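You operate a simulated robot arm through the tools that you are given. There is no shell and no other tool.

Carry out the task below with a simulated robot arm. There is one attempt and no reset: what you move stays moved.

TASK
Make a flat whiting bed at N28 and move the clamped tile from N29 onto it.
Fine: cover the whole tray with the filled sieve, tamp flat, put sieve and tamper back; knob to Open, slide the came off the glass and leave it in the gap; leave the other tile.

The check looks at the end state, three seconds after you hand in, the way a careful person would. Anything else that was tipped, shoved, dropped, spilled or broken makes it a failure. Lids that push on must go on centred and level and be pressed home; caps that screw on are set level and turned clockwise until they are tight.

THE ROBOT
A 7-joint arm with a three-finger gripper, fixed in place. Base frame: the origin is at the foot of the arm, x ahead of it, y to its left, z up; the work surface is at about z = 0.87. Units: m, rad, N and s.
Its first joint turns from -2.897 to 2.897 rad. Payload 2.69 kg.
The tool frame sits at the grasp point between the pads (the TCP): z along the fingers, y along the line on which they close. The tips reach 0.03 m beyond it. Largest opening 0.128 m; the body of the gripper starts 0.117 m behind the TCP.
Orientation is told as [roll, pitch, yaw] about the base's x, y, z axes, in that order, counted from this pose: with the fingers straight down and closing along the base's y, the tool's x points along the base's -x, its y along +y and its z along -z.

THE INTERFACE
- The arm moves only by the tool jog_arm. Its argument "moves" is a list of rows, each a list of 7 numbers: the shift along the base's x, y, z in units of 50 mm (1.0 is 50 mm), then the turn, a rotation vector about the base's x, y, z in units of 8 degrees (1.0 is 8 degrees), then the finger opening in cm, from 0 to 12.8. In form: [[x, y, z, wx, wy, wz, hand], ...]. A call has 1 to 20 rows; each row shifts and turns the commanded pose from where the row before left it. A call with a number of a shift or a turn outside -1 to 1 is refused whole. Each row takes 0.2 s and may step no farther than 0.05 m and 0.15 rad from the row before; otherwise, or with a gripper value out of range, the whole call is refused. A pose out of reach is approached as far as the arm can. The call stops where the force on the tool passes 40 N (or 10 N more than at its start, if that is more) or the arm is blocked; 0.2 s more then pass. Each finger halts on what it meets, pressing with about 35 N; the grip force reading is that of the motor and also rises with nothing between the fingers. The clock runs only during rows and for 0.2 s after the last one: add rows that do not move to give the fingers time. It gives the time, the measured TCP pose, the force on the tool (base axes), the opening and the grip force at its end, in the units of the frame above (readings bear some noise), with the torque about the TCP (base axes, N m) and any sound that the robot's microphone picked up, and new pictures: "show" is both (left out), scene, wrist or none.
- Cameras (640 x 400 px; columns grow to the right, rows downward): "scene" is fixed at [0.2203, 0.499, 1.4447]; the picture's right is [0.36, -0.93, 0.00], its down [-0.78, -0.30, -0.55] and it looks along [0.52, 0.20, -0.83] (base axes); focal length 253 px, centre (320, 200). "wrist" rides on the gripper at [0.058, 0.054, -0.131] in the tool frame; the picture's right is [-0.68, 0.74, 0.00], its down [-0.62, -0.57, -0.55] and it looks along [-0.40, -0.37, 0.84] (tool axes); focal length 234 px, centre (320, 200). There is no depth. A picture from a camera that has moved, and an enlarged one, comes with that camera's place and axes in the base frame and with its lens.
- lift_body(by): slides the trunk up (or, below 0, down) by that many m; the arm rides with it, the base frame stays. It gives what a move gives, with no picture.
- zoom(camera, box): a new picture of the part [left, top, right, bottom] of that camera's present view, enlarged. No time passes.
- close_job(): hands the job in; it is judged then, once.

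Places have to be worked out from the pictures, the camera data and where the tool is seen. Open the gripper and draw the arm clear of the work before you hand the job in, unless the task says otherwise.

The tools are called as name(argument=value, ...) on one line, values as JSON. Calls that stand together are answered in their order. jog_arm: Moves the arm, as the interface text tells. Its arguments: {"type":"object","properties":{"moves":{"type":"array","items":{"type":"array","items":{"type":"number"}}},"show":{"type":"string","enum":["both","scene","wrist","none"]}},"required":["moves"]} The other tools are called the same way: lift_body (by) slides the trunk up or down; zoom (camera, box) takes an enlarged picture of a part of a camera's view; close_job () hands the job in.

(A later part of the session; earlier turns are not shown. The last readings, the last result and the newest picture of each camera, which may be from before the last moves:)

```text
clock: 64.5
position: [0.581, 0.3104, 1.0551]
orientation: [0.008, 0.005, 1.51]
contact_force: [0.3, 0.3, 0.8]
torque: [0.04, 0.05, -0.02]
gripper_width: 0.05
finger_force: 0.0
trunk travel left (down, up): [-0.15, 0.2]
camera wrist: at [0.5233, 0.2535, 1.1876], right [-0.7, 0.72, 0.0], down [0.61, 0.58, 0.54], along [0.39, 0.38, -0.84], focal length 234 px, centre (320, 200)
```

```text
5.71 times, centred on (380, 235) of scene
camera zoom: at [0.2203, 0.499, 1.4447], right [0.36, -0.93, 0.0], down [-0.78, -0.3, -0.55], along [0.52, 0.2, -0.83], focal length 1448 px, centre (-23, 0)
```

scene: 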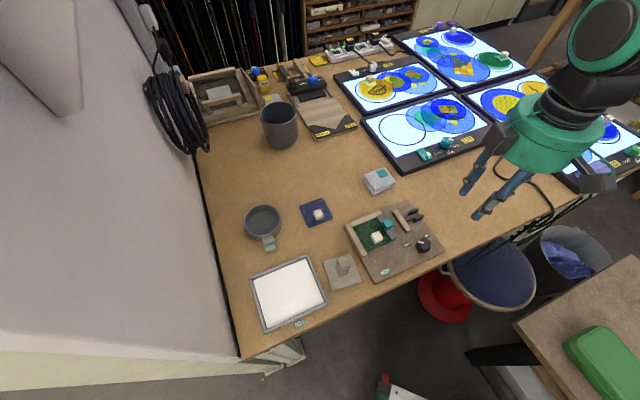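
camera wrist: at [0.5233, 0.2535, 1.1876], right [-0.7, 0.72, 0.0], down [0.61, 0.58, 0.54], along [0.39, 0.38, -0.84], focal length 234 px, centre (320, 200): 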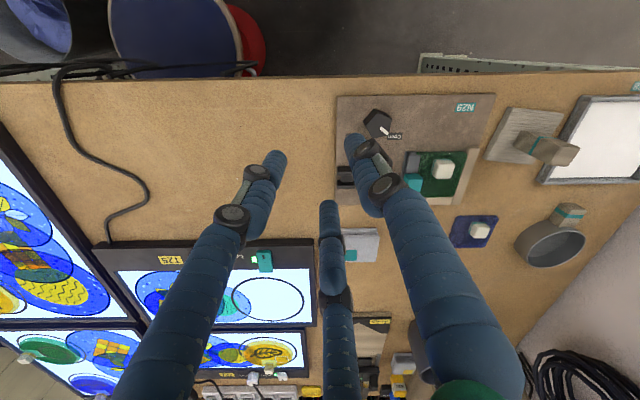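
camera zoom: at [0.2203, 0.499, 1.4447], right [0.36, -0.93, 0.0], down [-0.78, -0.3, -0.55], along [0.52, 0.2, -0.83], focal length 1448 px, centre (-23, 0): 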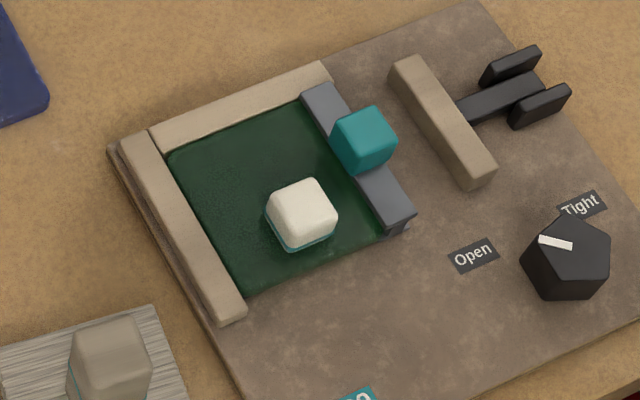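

Knob is at Open (pointer turned ≈100°, jaw fully back). Now the came: zooming on the grey bar with the teal block, to measure heights and gaps before sliding it.

zoom(camera="scene", box=[370, 205, 420, 240])

zoom(camera="wrist", box=[380, 80, 520, 220])

```text
11.43 times, centred on (395, 222) of scene
camera zoom: at [0.2203, 0.499, 1.4447], right [0.36, -0.93, 0.0], down [-0.78, -0.3, -0.55], along [0.52, 0.2, -0.83], focal length 2895 px, centre (-537, -57)
```

zoom: 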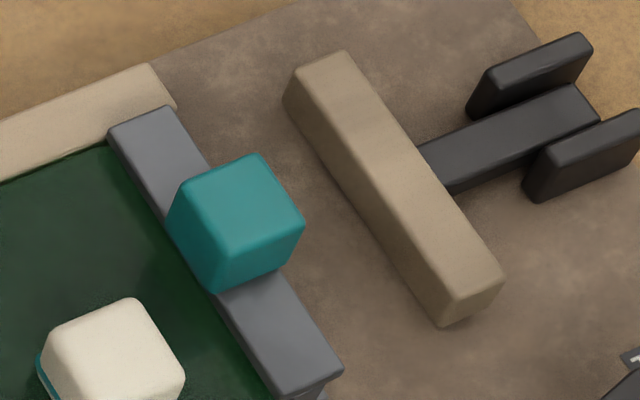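

```text
2.86 times, centred on (450, 150) of wrist
camera zoom: at [0.5233, 0.2535, 1.1876], right [-0.7, 0.72, 0.0], down [0.61, 0.58, 0.54], along [0.39, 0.38, -0.84], focal length 669 px, centre (-51, 343)
```

zoom: 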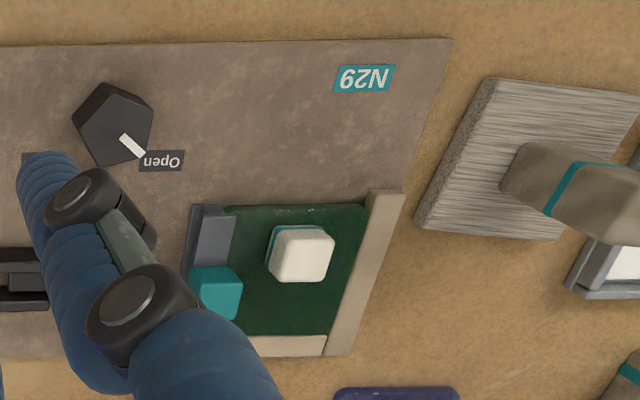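

The teal block (~17 mm cube, top ≈0.914) is at ≈[0.5505, 0.4522]; there's ~21 mm between it and the white tile knob. Plan: cage the block with finger A on the glass side (yaw 45°, opening 4 cm) with tips above came/jaw height, and push along +e1 by ≈15 mm. Moving above it first.

jog_arm(moves=[[-0.072, 0.457, 0, 0.032, -0.059, -0.865, 4], [-0.072, 0.457, 0, 0, 0, -0.865, 4], [-0.072, 0.457, 0, 0, 0, -0.865, 4], [-0.072, 0.457, -0.2, 0, 0, -0.865, 4], [-0.072, 0.457, -0.4, 0, 0, -0.865, 4], [-0.072, 0.457, -0.4, 0, 0, -0.865, 4], [0, 0, 0, 0, 0, 0, 4]])

zoom(camera="scene", box=[350, 190, 430, 250])

zoom(camera="wrist", box=[220, 80, 420, 220])

```text
clock: 66.1
position: [0.5584, 0.4488, 1.0049]
orientation: [-0.002, -0.001, 0.786]
contact_force: [0.7, 0.6, -0.2]
torque: [-0.04, -0.03, 0.03]
gripper_width: 0.0398
finger_force: 0.0
trunk travel left (down, up): [-0.15, 0.2]
camera wrist: at [0.4785, 0.4443, 1.1368], right [-0.04, 1.0, 0.0], down [0.84, 0.04, 0.55], along [0.55, 0.02, -0.84], focal length 234 px, centre (320, 200)
```

scene: 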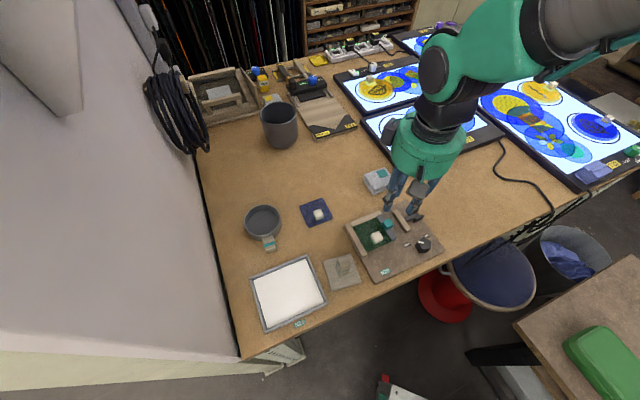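
wrist: 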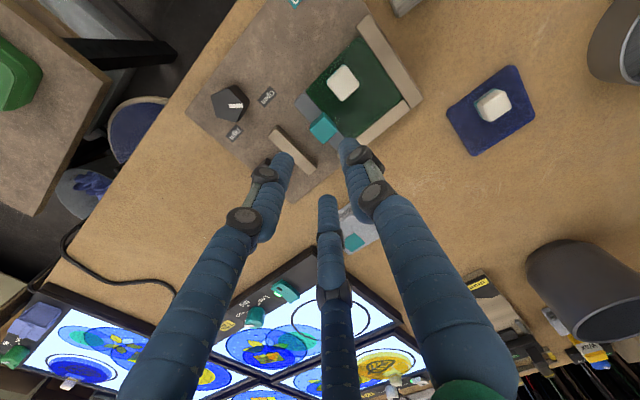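

```text
6.67 times, centred on (390, 220) of scene
camera zoom: at [0.2203, 0.499, 1.4447], right [0.36, -0.93, 0.0], down [-0.78, -0.3, -0.55], along [0.52, 0.2, -0.83], focal length 1689 px, centre (-147, 67)
```

zoom: 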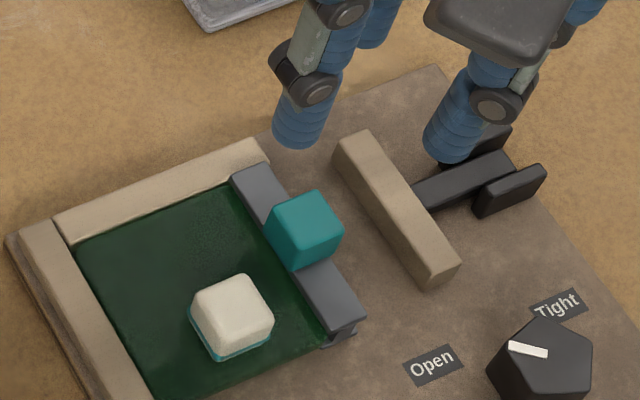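

```text
2.86 times, centred on (320, 150) of wrist
camera zoom: at [0.4785, 0.4443, 1.1368], right [-0.04, 1.0, 0.0], down [0.84, 0.04, 0.55], along [0.55, 0.02, -0.84], focal length 669 px, centre (320, 343)
```

zoom: 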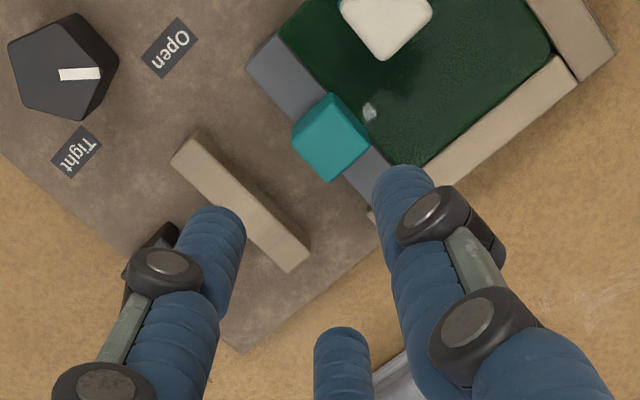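

Prediction and picture agree to ~1 mm. Descending to z≈0.948 for a last check.

jog_arm(moves=[[0, 0, -0.55, 0, 0, 0, 4], [0, 0, -0.58, 0, 0, 0, 4], [0, 0, 0, 0, 0, 0, 4]])

zoom(camera="scene", box=[350, 190, 430, 250])

zoom(camera="wrist", box=[220, 80, 420, 220])

```text
clock: 66.9
position: [0.5594, 0.4502, 0.9484]
orientation: [-0.001, -0.001, 0.787]
contact_force: [0.3, 1.1, 0.6]
torque: [0.01, 0.01, 0.01]
gripper_width: 0.04
finger_force: 0.0
trunk travel left (down, up): [-0.15, 0.2]
camera wrist: at [0.4787, 0.4442, 1.0796], right [-0.04, 1.0, 0.0], down [0.84, 0.04, 0.55], along [0.55, 0.02, -0.84], focal length 234 px, centre (320, 200)
```

scene: 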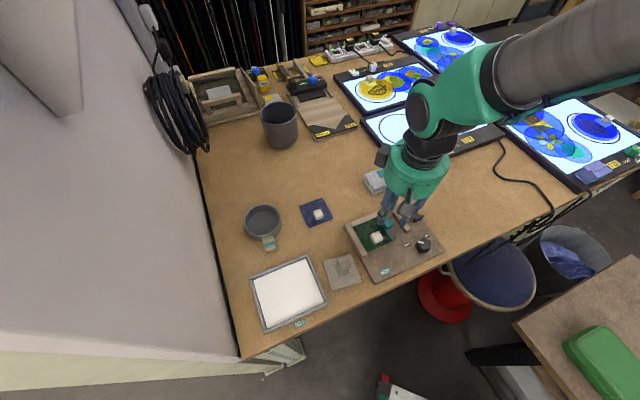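
wrist: 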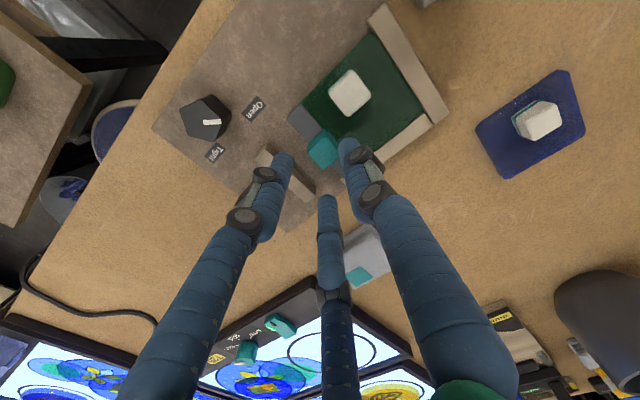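

```text
6.67 times, centred on (390, 220) of scene
camera zoom: at [0.2203, 0.499, 1.4447], right [0.36, -0.93, 0.0], down [-0.78, -0.3, -0.55], along [0.52, 0.2, -0.83], focal length 1689 px, centre (-147, 67)
```

zoom: 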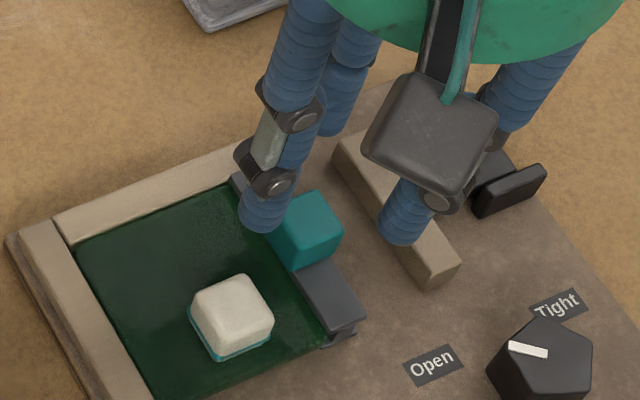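

```text
2.86 times, centred on (320, 150) of wrist
camera zoom: at [0.4787, 0.4442, 1.0796], right [-0.04, 1.0, 0.0], down [0.84, 0.04, 0.55], along [0.55, 0.02, -0.84], focal length 669 px, centre (320, 343)
```

zoom: 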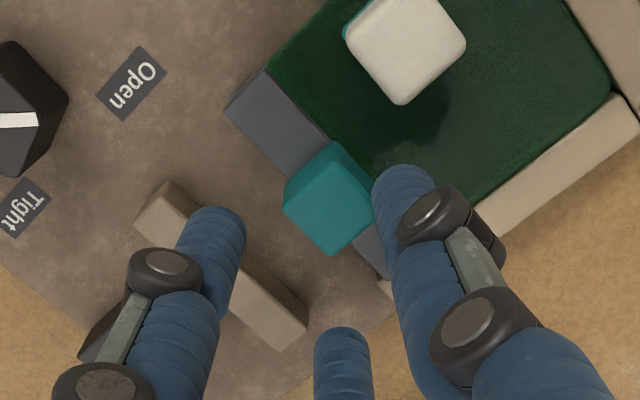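

Finger A sits just on the glass side of the teal block with ~2 mm clearance. Opening slightly to 4.2 cm and lowering until tips are at ≈0.900.

jog_arm(moves=[[0, 0, 0, 0, 0, 0, 4.2], [0, 0, -0.18, 0, 0, 0, 4.2], [0, 0, -0.18, 0, 0, 0, 4.2], [0, 0, 0, 0, 0, 0, 4.2]])

zoom(camera="scene", box=[350, 190, 430, 250])

zoom(camera="wrist", box=[220, 80, 420, 220])

```text
clock: 67.9
position: [0.5599, 0.4496, 0.9306]
orientation: [0.0, 0.0, 0.787]
contact_force: [0.1, -0.2, 0.5]
torque: [0.02, 0.03, 0.02]
gripper_width: 0.0418
finger_force: 0.0
trunk travel left (down, up): [-0.15, 0.2]
camera wrist: at [0.4786, 0.4436, 1.0622], right [-0.04, 1.0, 0.0], down [0.84, 0.04, 0.55], along [0.55, 0.02, -0.84], focal length 234 px, centre (320, 200)
```

scene: 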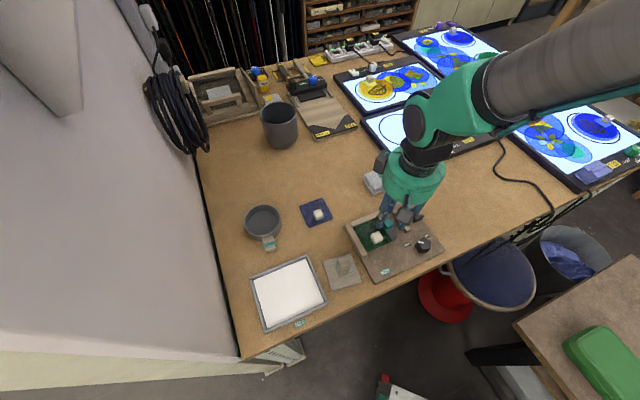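
wrist: 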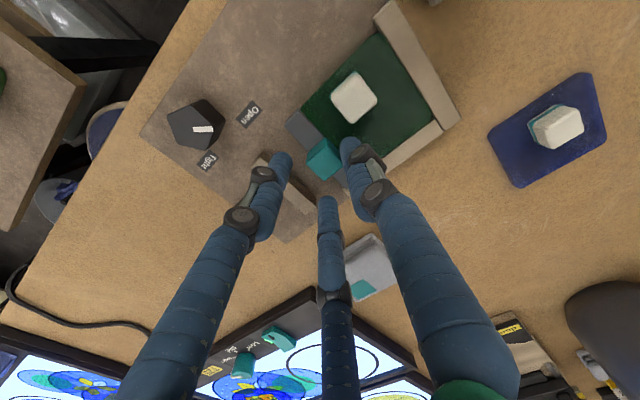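

```text
6.67 times, centred on (390, 220) of scene
camera zoom: at [0.2203, 0.499, 1.4447], right [0.36, -0.93, 0.0], down [-0.78, -0.3, -0.55], along [0.52, 0.2, -0.83], focal length 1689 px, centre (-147, 67)
```

zoom: 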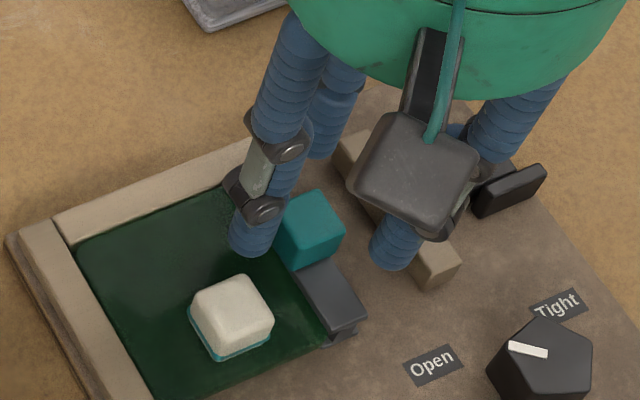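

```text
2.86 times, centred on (320, 150) of wrist
camera zoom: at [0.4786, 0.4436, 1.0622], right [-0.04, 1.0, 0.0], down [0.84, 0.04, 0.55], along [0.55, 0.02, -0.84], focal length 669 px, centre (320, 343)
```

zoom: 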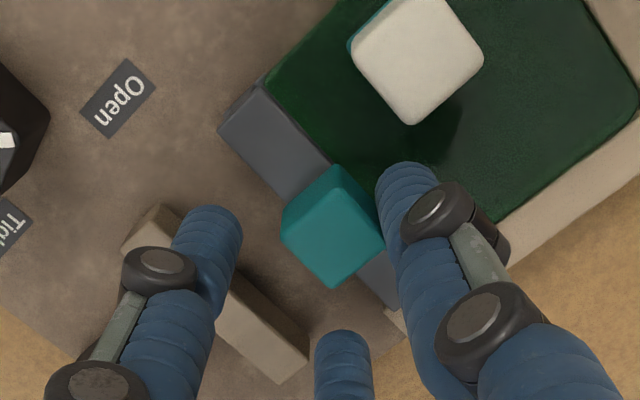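

No contact so far. Pushing along +e1 by 8 mm, then checking.

jog_arm(moves=[[0.057, -0.057, 0, 0, 0, 0, 4.2], [0.057, -0.057, 0, 0, 0, 0, 4.2], [0, 0, 0, 0, 0, 0, 4.2]])

zoom(camera="scene", box=[350, 190, 430, 250])

zoom(camera="wrist", box=[220, 80, 420, 220])

```text
clock: 68.7
position: [0.5641, 0.4442, 0.9309]
orientation: [-0.001, 0.0, 0.788]
contact_force: [0.0, 0.6, 0.9]
torque: [-0.04, -0.03, -0.04]
gripper_width: 0.042
finger_force: 0.0
trunk travel left (down, up): [-0.15, 0.2]
camera wrist: at [0.4842, 0.4379, 1.0622], right [-0.04, 1.0, 0.0], down [0.84, 0.04, 0.55], along [0.55, 0.02, -0.84], focal length 234 px, centre (320, 200)
```

scene: 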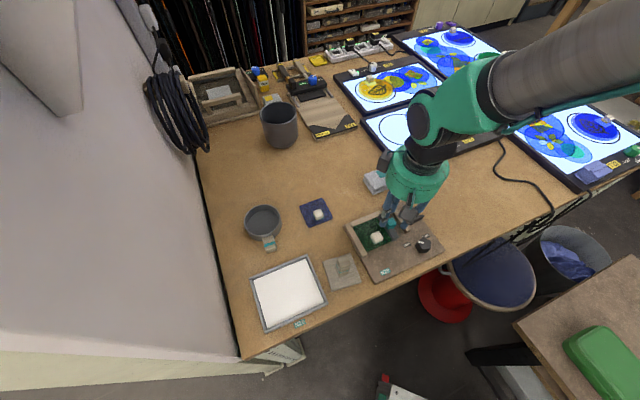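
wrist: 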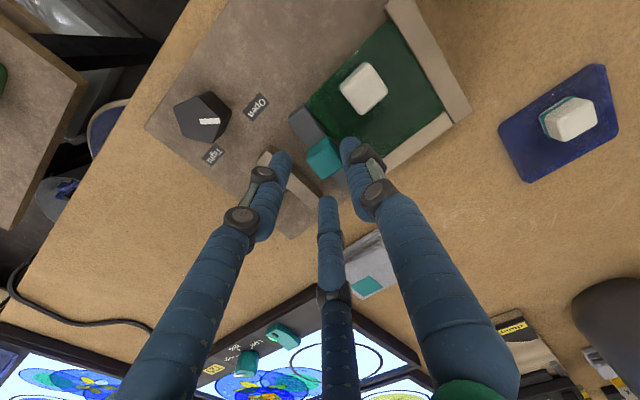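

```text
6.67 times, centred on (390, 220) of scene
camera zoom: at [0.2203, 0.499, 1.4447], right [0.36, -0.93, 0.0], down [-0.78, -0.3, -0.55], along [0.52, 0.2, -0.83], focal length 1689 px, centre (-147, 67)
```

zoom: 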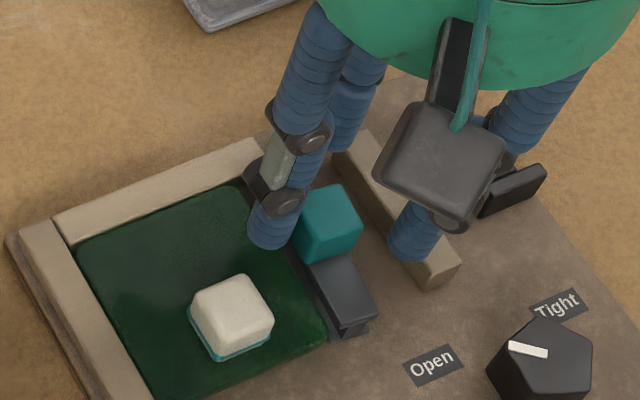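

```text
2.86 times, centred on (320, 150) of wrist
camera zoom: at [0.4842, 0.4379, 1.0622], right [-0.04, 1.0, 0.0], down [0.84, 0.04, 0.55], along [0.55, 0.02, -0.84], focal length 669 px, centre (320, 343)
```

zoom: 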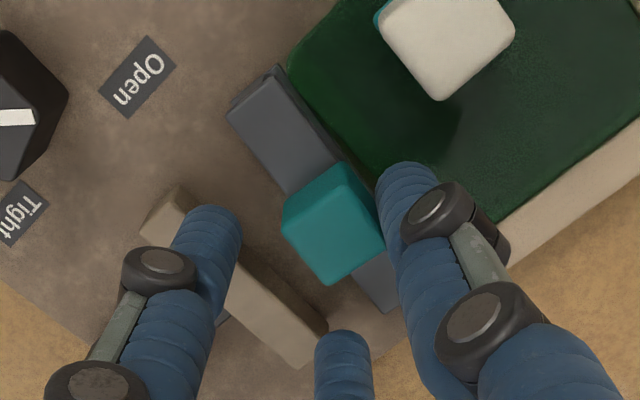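

The came slides straight. Push another 5 mm.

jog_arm(moves=[[0.035, -0.035, 0, 0, 0, 0, 4.2], [0.035, -0.035, 0, 0, 0, 0, 4.2], [0, 0, 0, 0, 0, 0, 4.2]])

zoom(camera="scene", box=[350, 190, 430, 250])

zoom(camera="wrist", box=[220, 80, 420, 220])

```text
clock: 69.5
position: [0.5681, 0.4393, 0.9299]
orientation: [-0.001, -0.001, 0.787]
contact_force: [-0.2, -0.3, -0.2]
torque: [0.0, 0.01, -0.02]
gripper_width: 0.0423
finger_force: 0.3
trunk travel left (down, up): [-0.15, 0.2]
camera wrist: at [0.4879, 0.4348, 1.0623], right [-0.04, 1.0, 0.0], down [0.84, 0.04, 0.55], along [0.55, 0.02, -0.84], focal length 234 px, centre (320, 200)
```

scene: 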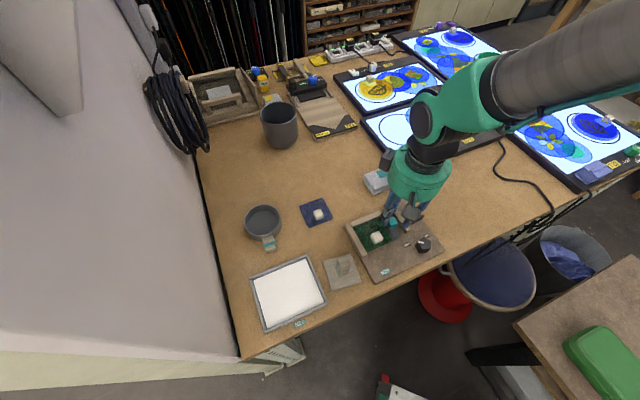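
wrist: 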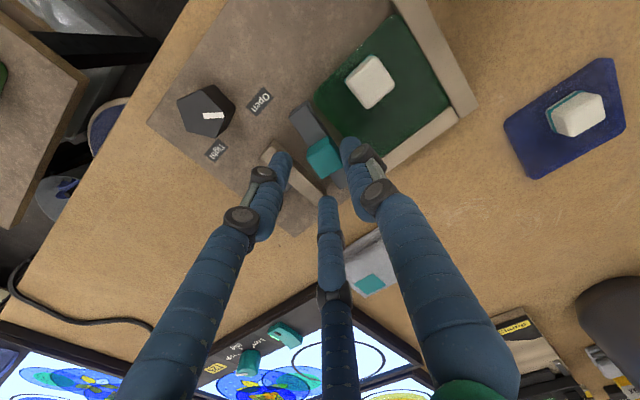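

```text
6.67 times, centred on (390, 220) of scene
camera zoom: at [0.2203, 0.499, 1.4447], right [0.36, -0.93, 0.0], down [-0.78, -0.3, -0.55], along [0.52, 0.2, -0.83], focal length 1689 px, centre (-147, 67)
```

zoom: 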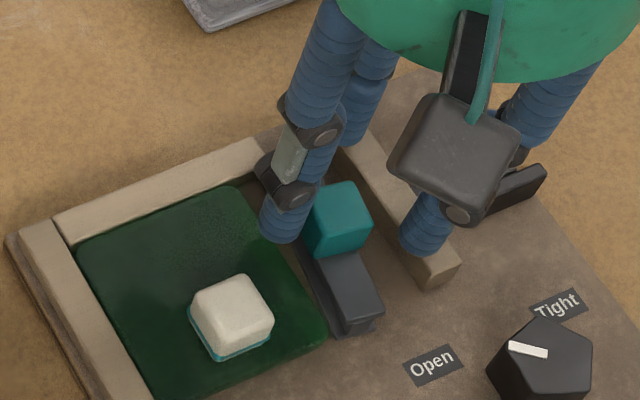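

```text
2.86 times, centred on (320, 150) of wrist
camera zoom: at [0.4879, 0.4348, 1.0623], right [-0.04, 1.0, 0.0], down [0.84, 0.04, 0.55], along [0.55, 0.02, -0.84], focal length 669 px, centre (320, 343)
```

zoom: 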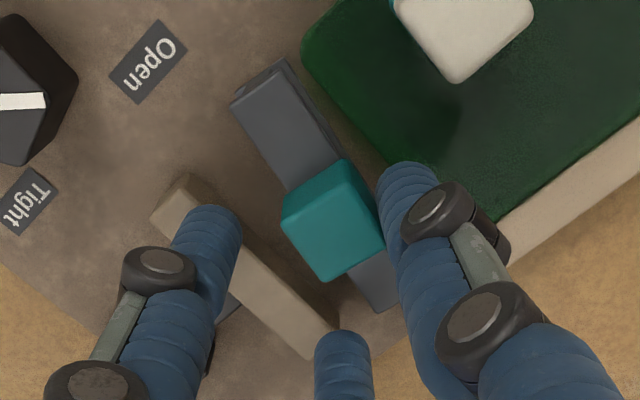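

The came has cleared the glass edge but yawed a few degrees because I pushed slightly beyond its middle. I'll back off 3 mm, shift the finger 9 mm toward the near side, and push a little more to straighten it.

jog_arm(moves=[[-0.045, 0.045, 0, 0, 0, 0, 4.2], [-0.127, -0.127, 0, 0, 0, 0, 4.2], [0, 0, 0, 0, 0, 0, 4.2], [0.05, -0.05, 0, 0, 0, 0, 4.2], [0.045, -0.045, 0, 0, 0, 0, 4.2], [0, 0, 0, 0, 0, 0, 4.2]])

zoom(camera="scene", box=[350, 190, 430, 250])

zoom(camera="wrist", box=[220, 80, 420, 220])

```text
clock: 70.9
position: [0.5637, 0.4312, 0.9315]
orientation: [0.0, 0.0, 0.787]
contact_force: [-0.3, -0.1, 0.2]
torque: [-0.02, 0.02, -0.01]
gripper_width: 0.0423
finger_force: 0.4
trunk travel left (down, up): [-0.15, 0.2]
camera wrist: at [0.4836, 0.4256, 1.0622], right [-0.04, 1.0, 0.0], down [0.84, 0.04, 0.55], along [0.55, 0.02, -0.84], focal length 234 px, centre (320, 200)
```

scene: 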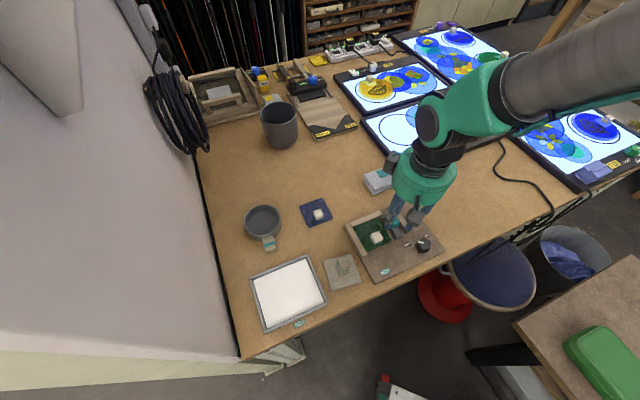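
wrist: 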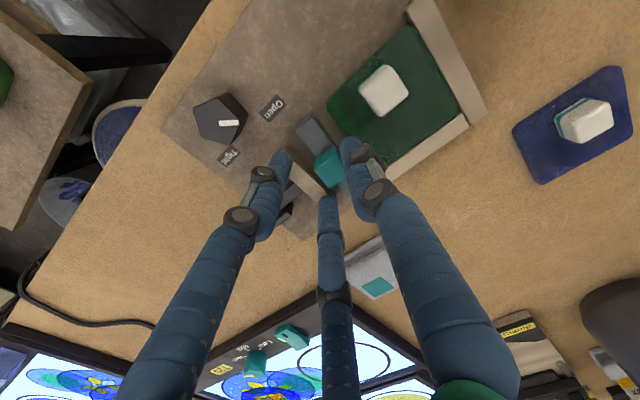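

```text
6.67 times, centred on (390, 220) of scene
camera zoom: at [0.2203, 0.499, 1.4447], right [0.36, -0.93, 0.0], down [-0.78, -0.3, -0.55], along [0.52, 0.2, -0.83], focal length 1689 px, centre (-147, 67)
```

zoom: 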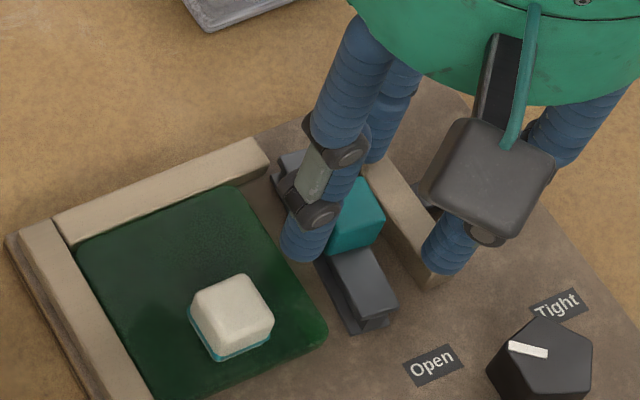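

```text
2.86 times, centred on (320, 150) of wrist
camera zoom: at [0.4836, 0.4256, 1.0622], right [-0.04, 1.0, 0.0], down [0.84, 0.04, 0.55], along [0.55, 0.02, -0.84], focal length 669 px, centre (320, 343)
```

zoom: 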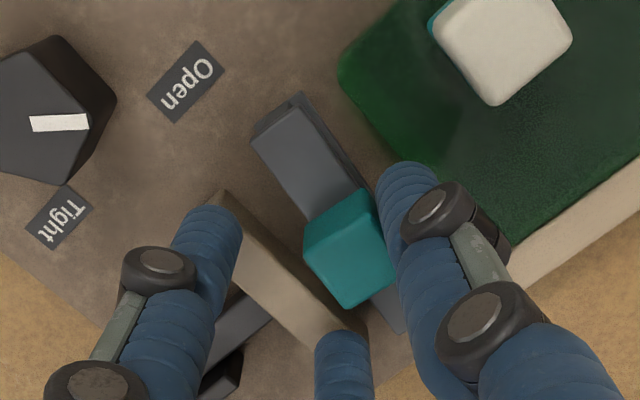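

The came now lies clear of both the glass (~10 mm) and the jaw (~10 mm), nearly parallel. Backing off 4 mm and rising.

jog_arm(moves=[[-0.05, 0.05, 0, 0, 0, 0, 4.2], [0, 0, 0.3, 0, 0, 0, 4.2], [0, 0, 0.9, 0, 0, 0, 4.2], [0, 0, 0.9, 0, 0, 0, 4.2], [0, 0, 0, 0, 0, 0, 6]])

zoom(camera="scene", box=[350, 190, 430, 250])

zoom(camera="wrist", box=[240, 60, 440, 220])

zoom(camera="scene", box=[360, 220, 395, 250])

```text
clock: 72.1
position: [0.5615, 0.4331, 1.0365]
orientation: [0.0, 0.0, 0.787]
contact_force: [-0.2, -0.6, 0.5]
torque: [0.02, -0.02, 0.0]
gripper_width: 0.0602
finger_force: 0.0
trunk travel left (down, up): [-0.15, 0.2]
camera wrist: at [0.4805, 0.4272, 1.1675], right [-0.04, 1.0, 0.0], down [0.83, 0.04, 0.55], along [0.55, 0.02, -0.84], focal length 234 px, centre (320, 200)
```

scene: 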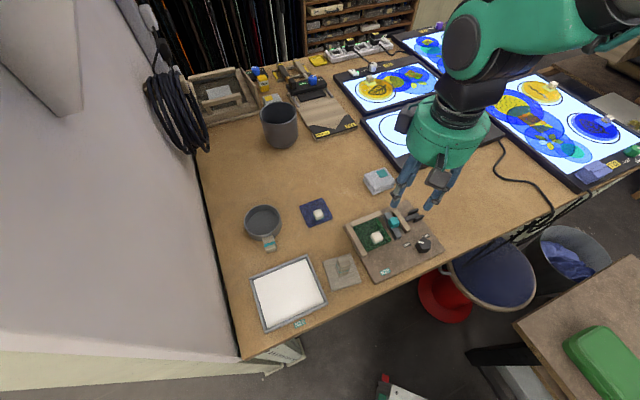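
wrist: 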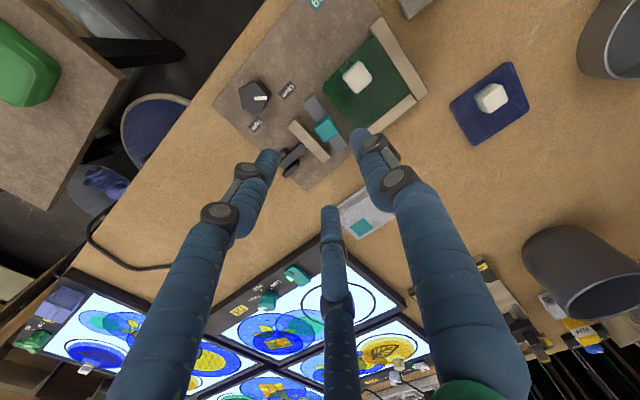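

```text
6.67 times, centred on (390, 220) of scene
camera zoom: at [0.2203, 0.499, 1.4447], right [0.36, -0.93, 0.0], down [-0.78, -0.3, -0.55], along [0.52, 0.2, -0.83], focal length 1689 px, centre (-147, 67)
```

zoom: 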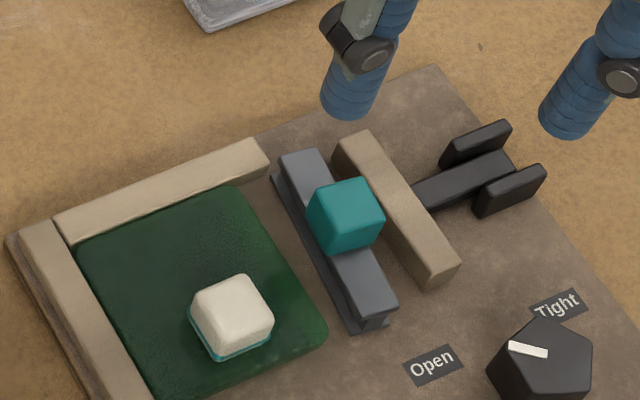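

```text
2.50 times, centred on (340, 140) of wrist
camera zoom: at [0.4805, 0.4272, 1.1675], right [-0.04, 1.0, 0.0], down [0.83, 0.04, 0.55], along [0.55, 0.02, -0.84], focal length 585 px, centre (270, 350)
```

zoom: 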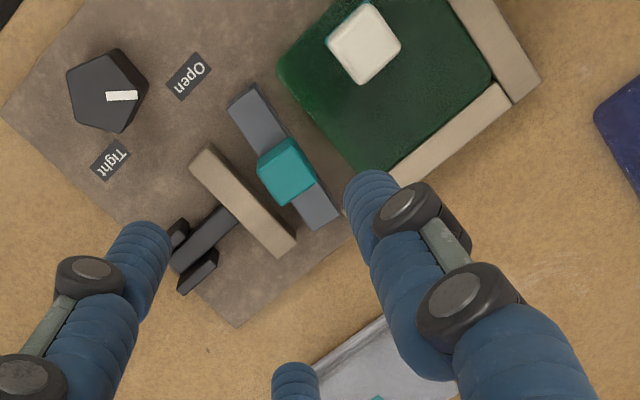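

```text
13.33 times, centred on (378, 235) of scene
camera zoom: at [0.2203, 0.499, 1.4447], right [0.36, -0.93, 0.0], down [-0.78, -0.3, -0.55], along [0.52, 0.2, -0.83], focal length 3378 px, centre (-447, -267)
```

zoom: 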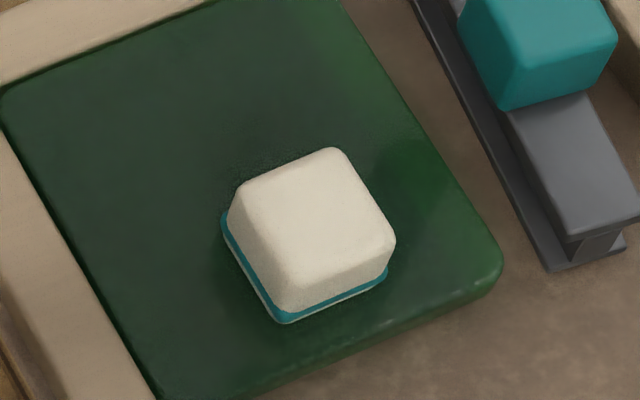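

The came sits cleanly in the gap. Next, the tile: its white knob is a ~17 mm block at ≈[0.5145, 0.4675], top ≈0.898, about 16 mm nearer than the tile centre. The tamper grasp showed that the stable finger orientation is 15° off a face normal, so yaw 0 grips it (corner at 90°) without twisting. Moving above it.

jog_arm(moves=[[-0.157, 0.115, 0, 0, 0, -0.94, 4.4], [-0.157, 0.115, 0, 0, 0, -0.94, 4.4], [-0.157, 0.115, 0, 0, 0, -0.94, 4.4], [-0.157, 0.115, -0.2, 0, 0, -0.94, 4.4], [-0.157, 0.115, -0.3, 0, 0, -0.94, 4.4], [-0.157, 0.115, -0.3, 0, 0, -0.94, 4.4], [0, 0, 0, 0, 0, 0, 4.4]])

zoom(camera="scene", box=[340, 190, 420, 250])

zoom(camera="wrist", box=[220, 80, 420, 220])

```text
clock: 73.7
position: [0.5146, 0.468, 0.9969]
orientation: [0.0, 0.001, -0.003]
contact_force: [-0.7, 0.3, -0.2]
torque: [-0.01, -0.02, 0.02]
gripper_width: 0.044
finger_force: 0.1
trunk travel left (down, up): [-0.15, 0.2]
camera wrist: at [0.4553, 0.5203, 1.1267], right [0.68, 0.74, 0.0], down [0.61, -0.57, 0.55], along [0.4, -0.37, -0.84], focal length 234 px, centre (320, 200)
```

scene: 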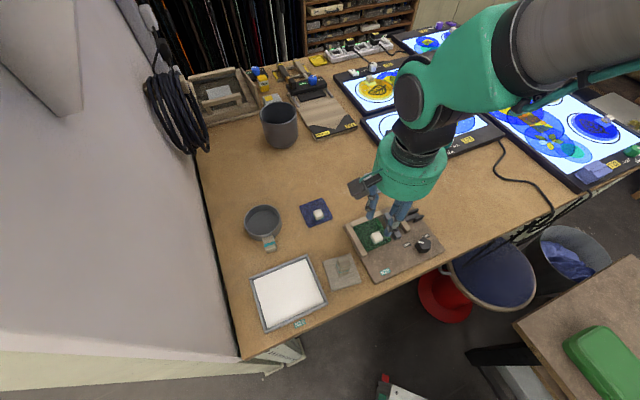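
wrist: 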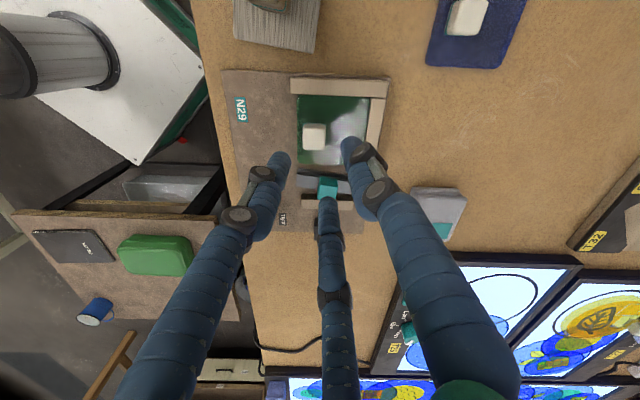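

```text
6.67 times, centred on (380, 220) of scene
camera zoom: at [0.2203, 0.499, 1.4447], right [0.36, -0.93, 0.0], down [-0.78, -0.3, -0.55], along [0.52, 0.2, -0.83], focal length 1689 px, centre (-80, 67)
```

zoom: 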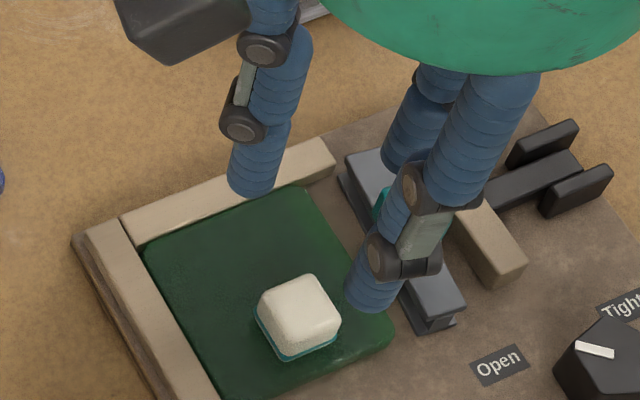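

```text
2.86 times, centred on (320, 150) of wrist
camera zoom: at [0.4553, 0.5203, 1.1267], right [0.68, 0.74, 0.0], down [0.61, -0.57, 0.55], along [0.4, -0.37, -0.84], focal length 669 px, centre (320, 343)
```

zoom: 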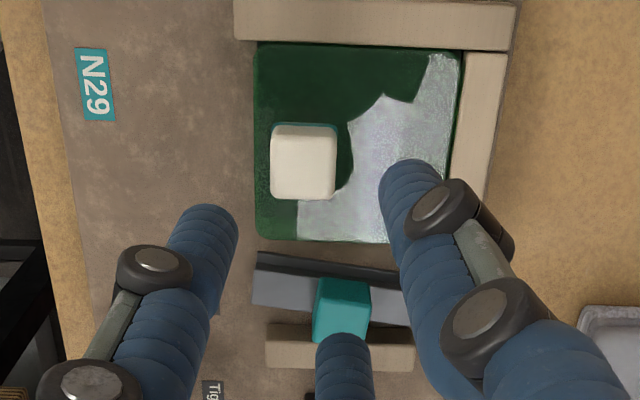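

The wrist view suggests the knob is a few mm toward −y of the scene estimate. Taking half the correction and descending to z≈0.945 for a better check.

jog_arm(moves=[[0.01, -0.06, -0.5, 0, 0, 0, 4.4], [0, 0, -0.52, 0, 0, 0, 4.4], [0, 0, 0, 0, 0, 0, 4.4]])

zoom(camera="scene", box=[340, 190, 420, 250])

zoom(camera="wrist", box=[220, 80, 420, 220])

```text
clock: 74.5
position: [0.5152, 0.4661, 0.9437]
orientation: [-0.002, 0.002, 0.0]
contact_force: [0.2, -0.1, -1.2]
torque: [-0.01, 0.03, 0.01]
gripper_width: 0.044
finger_force: 0.0
trunk travel left (down, up): [-0.15, 0.2]
camera wrist: at [0.4564, 0.5174, 1.0754], right [0.68, 0.74, 0.0], down [0.62, -0.57, 0.55], along [0.4, -0.37, -0.84], focal length 234 px, centre (320, 200)
```

scene: 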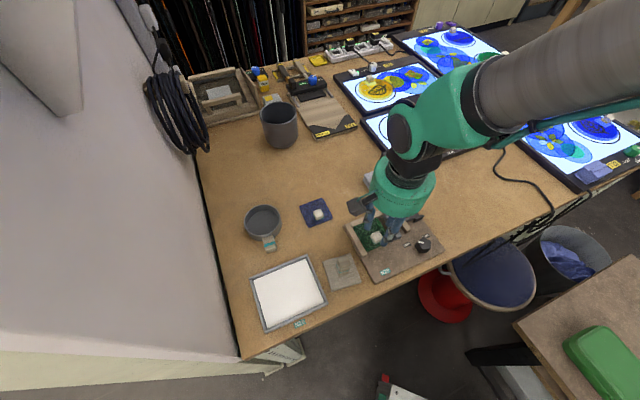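
wrist: 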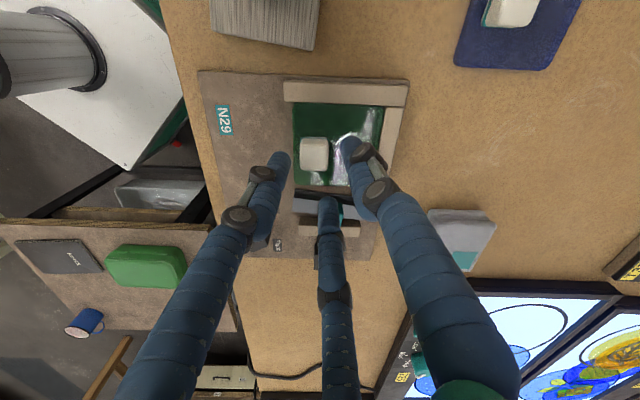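

```text
6.67 times, centred on (380, 220) of scene
camera zoom: at [0.2203, 0.499, 1.4447], right [0.36, -0.93, 0.0], down [-0.78, -0.3, -0.55], along [0.52, 0.2, -0.83], focal length 1689 px, centre (-80, 67)
```

zoom: 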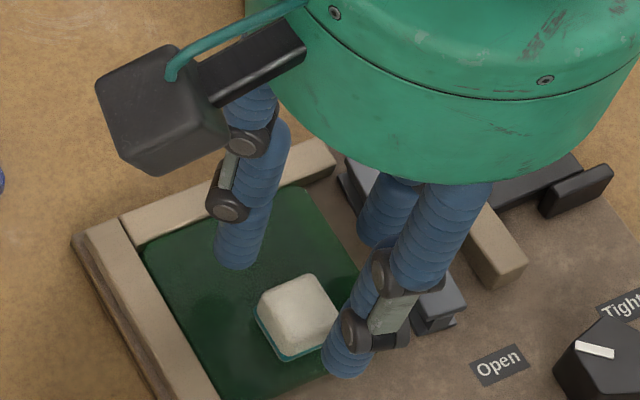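

```text
2.86 times, centred on (320, 150) of wrist
camera zoom: at [0.4564, 0.5174, 1.0754], right [0.68, 0.74, 0.0], down [0.62, -0.57, 0.55], along [0.4, -0.37, -0.84], focal length 669 px, centre (320, 343)
```

zoom: 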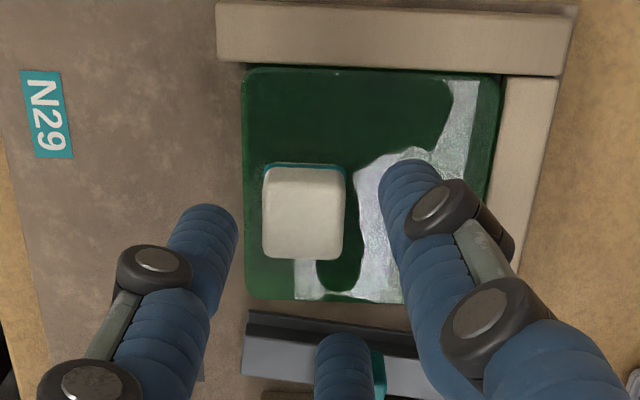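

Knob is between the fingers with ample margin; I bias 2.5 mm toward −y so any self-centring moves the tile away from the frame, and descend to z≈0.918.

jog_arm(moves=[[0, -0.05, -0.2, 0, 0, 0, 4.4], [0, 0, -0.2, 0, 0, 0, 4.4], [0, 0, -0.11, 0, 0, 0, 4.4], [0, 0, 0, 0, 0, 0, 4.4]])

zoom(camera="scene", box=[340, 190, 420, 250])

zoom(camera="wrist", box=[220, 80, 420, 220])

```text
clock: 75.5
position: [0.5155, 0.4635, 0.9203]
orientation: [0.0, 0.0, 0.0]
contact_force: [-0.5, 0.7, 2.3]
torque: [0.07, 0.02, 0.0]
gripper_width: 0.0435
finger_force: 0.1
trunk travel left (down, up): [-0.15, 0.2]
camera wrist: at [0.456, 0.5145, 1.0513], right [0.68, 0.74, 0.0], down [0.62, -0.57, 0.55], along [0.4, -0.37, -0.84], focal length 234 px, centre (320, 200)
```

scene: 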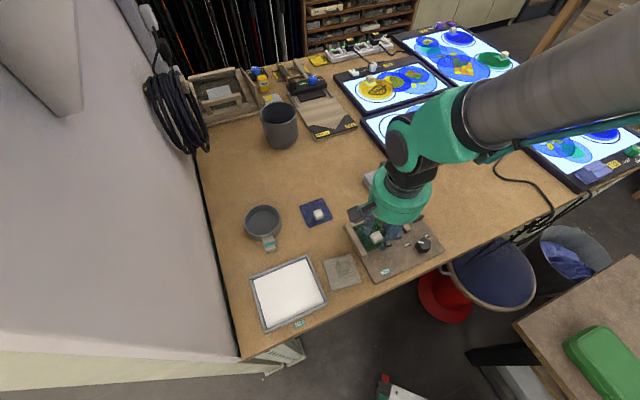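
wrist: 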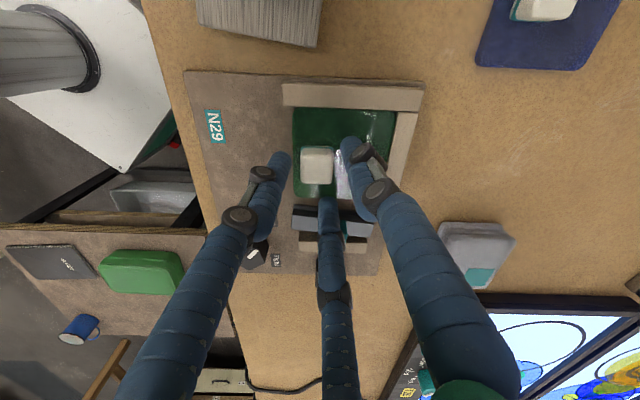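

```text
6.67 times, centred on (380, 220) of scene
camera zoom: at [0.2203, 0.499, 1.4447], right [0.36, -0.93, 0.0], down [-0.78, -0.3, -0.55], along [0.52, 0.2, -0.83], focal length 1689 px, centre (-80, 67)
```

zoom: 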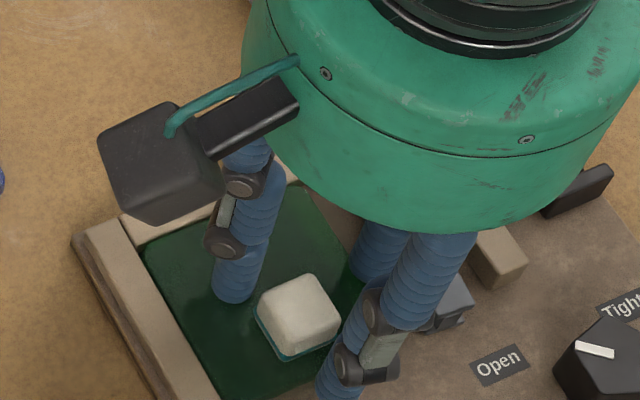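

```text
2.86 times, centred on (320, 150) of wrist
camera zoom: at [0.456, 0.5145, 1.0513], right [0.68, 0.74, 0.0], down [0.62, -0.57, 0.55], along [0.4, -0.37, -0.84], focal length 669 px, centre (320, 343)
```

zoom: 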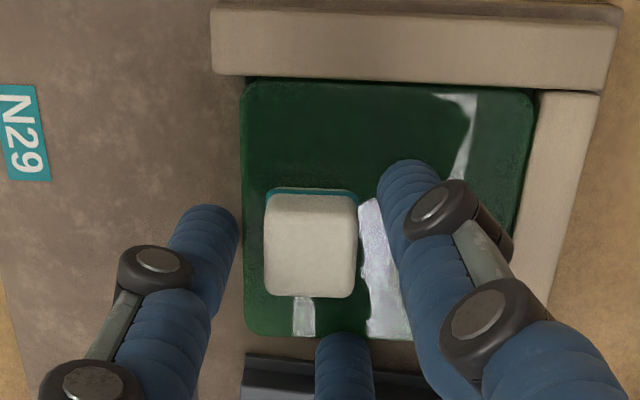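

Knob is centred to within ~1 mm by the wrist view. A 1 mm raise (slight upward force), then close gently.

jog_arm(moves=[[0, 0, 0.02, 0, 0, 0, 4.0], [0, 0, 0, 0, 0, 0, 3.5], [0, 0, 0, 0, 0, 0, 3.1], [0, 0, 0, 0, 0, 0, 2.8], [0, 0, 0, 0, 0, 0, 2.5], [0, 0, 0, 0, 0, 0, 2.1], [0, 0, 0, 0, 0, 0, 1.6]])

zoom(camera="scene", box=[340, 190, 420, 250])

zoom(camera="wrist", box=[220, 80, 420, 220])

```text
clock: 77.1
position: [0.5153, 0.4611, 0.9194]
orientation: [0.0, 0.0, 0.0]
contact_force: [-1.1, -2.5, 0.2]
torque: [-0.12, 0.05, -0.1]
gripper_width: 0.0269
finger_force: 35.1
trunk travel left (down, up): [-0.15, 0.2]
camera wrist: at [0.456, 0.5142, 1.0516], right [0.68, 0.74, 0.0], down [0.62, -0.57, 0.55], along [0.4, -0.37, -0.84], focal length 234 px, centre (320, 200)
```

scene: 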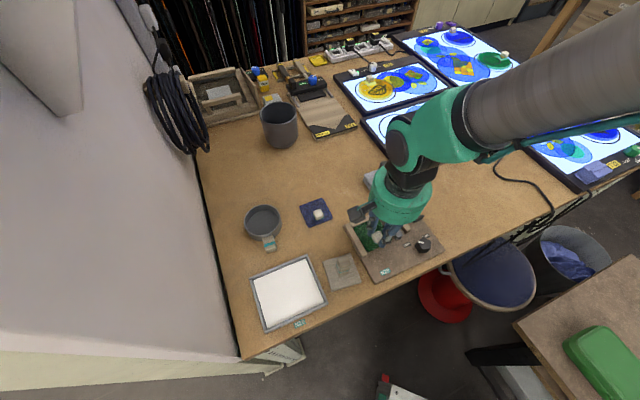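
wrist: 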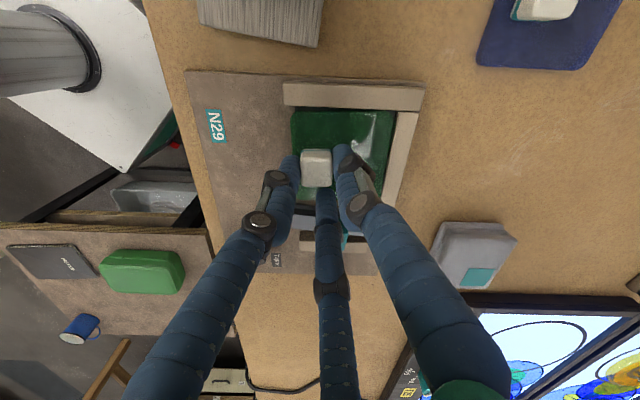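

```text
6.67 times, centred on (380, 220) of scene
camera zoom: at [0.2203, 0.499, 1.4447], right [0.36, -0.93, 0.0], down [-0.78, -0.3, -0.55], along [0.52, 0.2, -0.83], focal length 1689 px, centre (-80, 67)
```

zoom: 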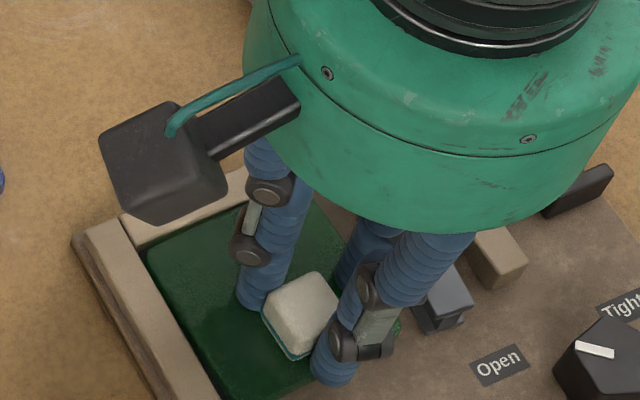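

```text
2.86 times, centred on (320, 150) of wrist
camera zoom: at [0.456, 0.5142, 1.0516], right [0.68, 0.74, 0.0], down [0.62, -0.57, 0.55], along [0.4, -0.37, -0.84], focal length 669 px, centre (320, 343)
```

zoom: 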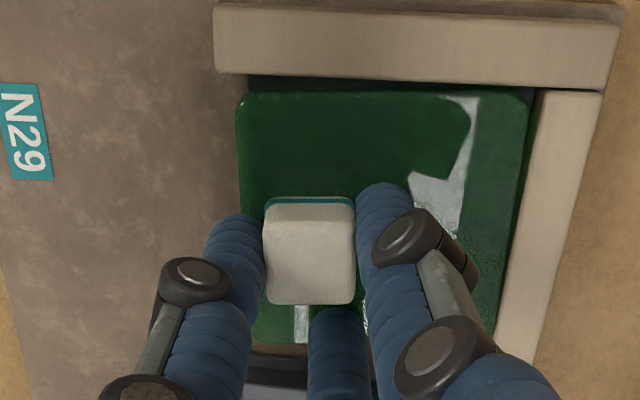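

Gripped firmly (2.7 cm) with barely any twist, tile 2 mm clear of the frame. Lifting straight up.

jog_arm(moves=[[0, 0, 0.1, 0, 0, 0, 1.6], [0, 0, 0.3, 0, 0, 0, 1.6], [0, 0, 0.5, 0, 0, 0, 1.6], [0, 0, 0.5, 0, 0, 0, 1.6], [0, 0, 0, 0, 0, 0, 1.6]])

zoom(camera="scene", box=[340, 190, 420, 250])

zoom(camera="wrist", box=[200, 60, 440, 220])

```text
clock: 78.3
position: [0.5131, 0.463, 0.9894]
orientation: [-0.001, 0.002, 0.001]
contact_force: [0.3, 0.0, -0.6]
torque: [0.0, 0.04, 0.0]
gripper_width: 0.0269
finger_force: 34.8
trunk travel left (down, up): [-0.15, 0.2]
camera wrist: at [0.4553, 0.5141, 1.1216], right [0.68, 0.74, 0.0], down [0.62, -0.57, 0.55], along [0.4, -0.37, -0.84], focal length 234 px, centre (320, 200)
```

scene: 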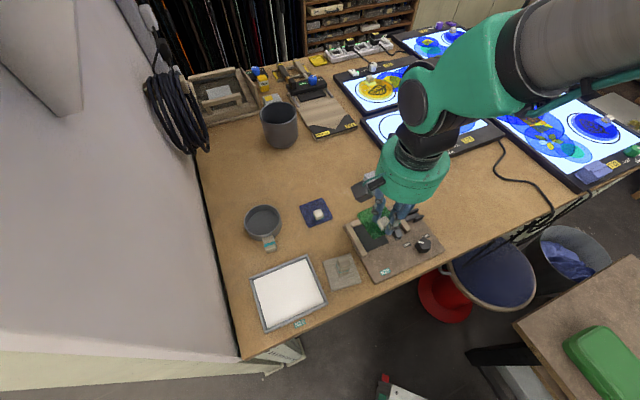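
wrist: 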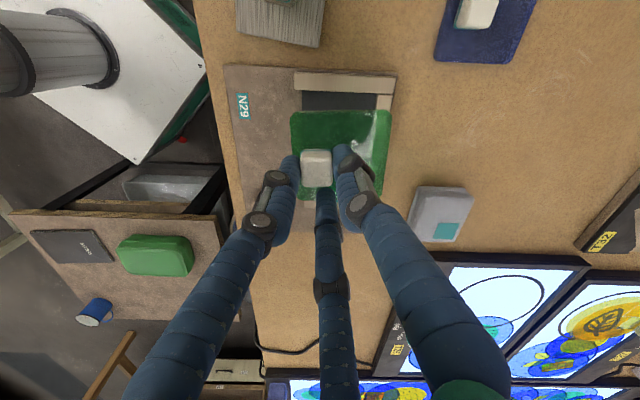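

```text
6.67 times, centred on (380, 220) of scene
camera zoom: at [0.2203, 0.499, 1.4447], right [0.36, -0.93, 0.0], down [-0.78, -0.3, -0.55], along [0.52, 0.2, -0.83], focal length 1689 px, centre (-80, 67)
```

zoom: 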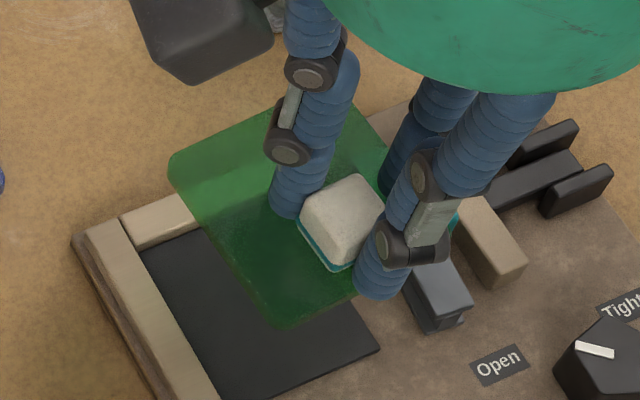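

```text
2.50 times, centred on (320, 140) of wrist
camera zoom: at [0.4553, 0.5141, 1.1216], right [0.68, 0.74, 0.0], down [0.62, -0.57, 0.55], along [0.4, -0.37, -0.84], focal length 585 px, centre (320, 350)
```

zoom: 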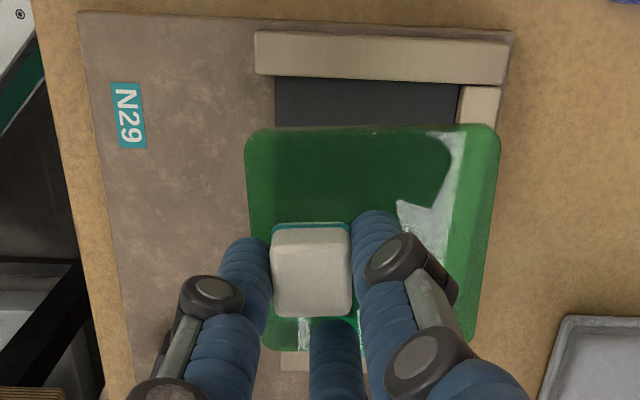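

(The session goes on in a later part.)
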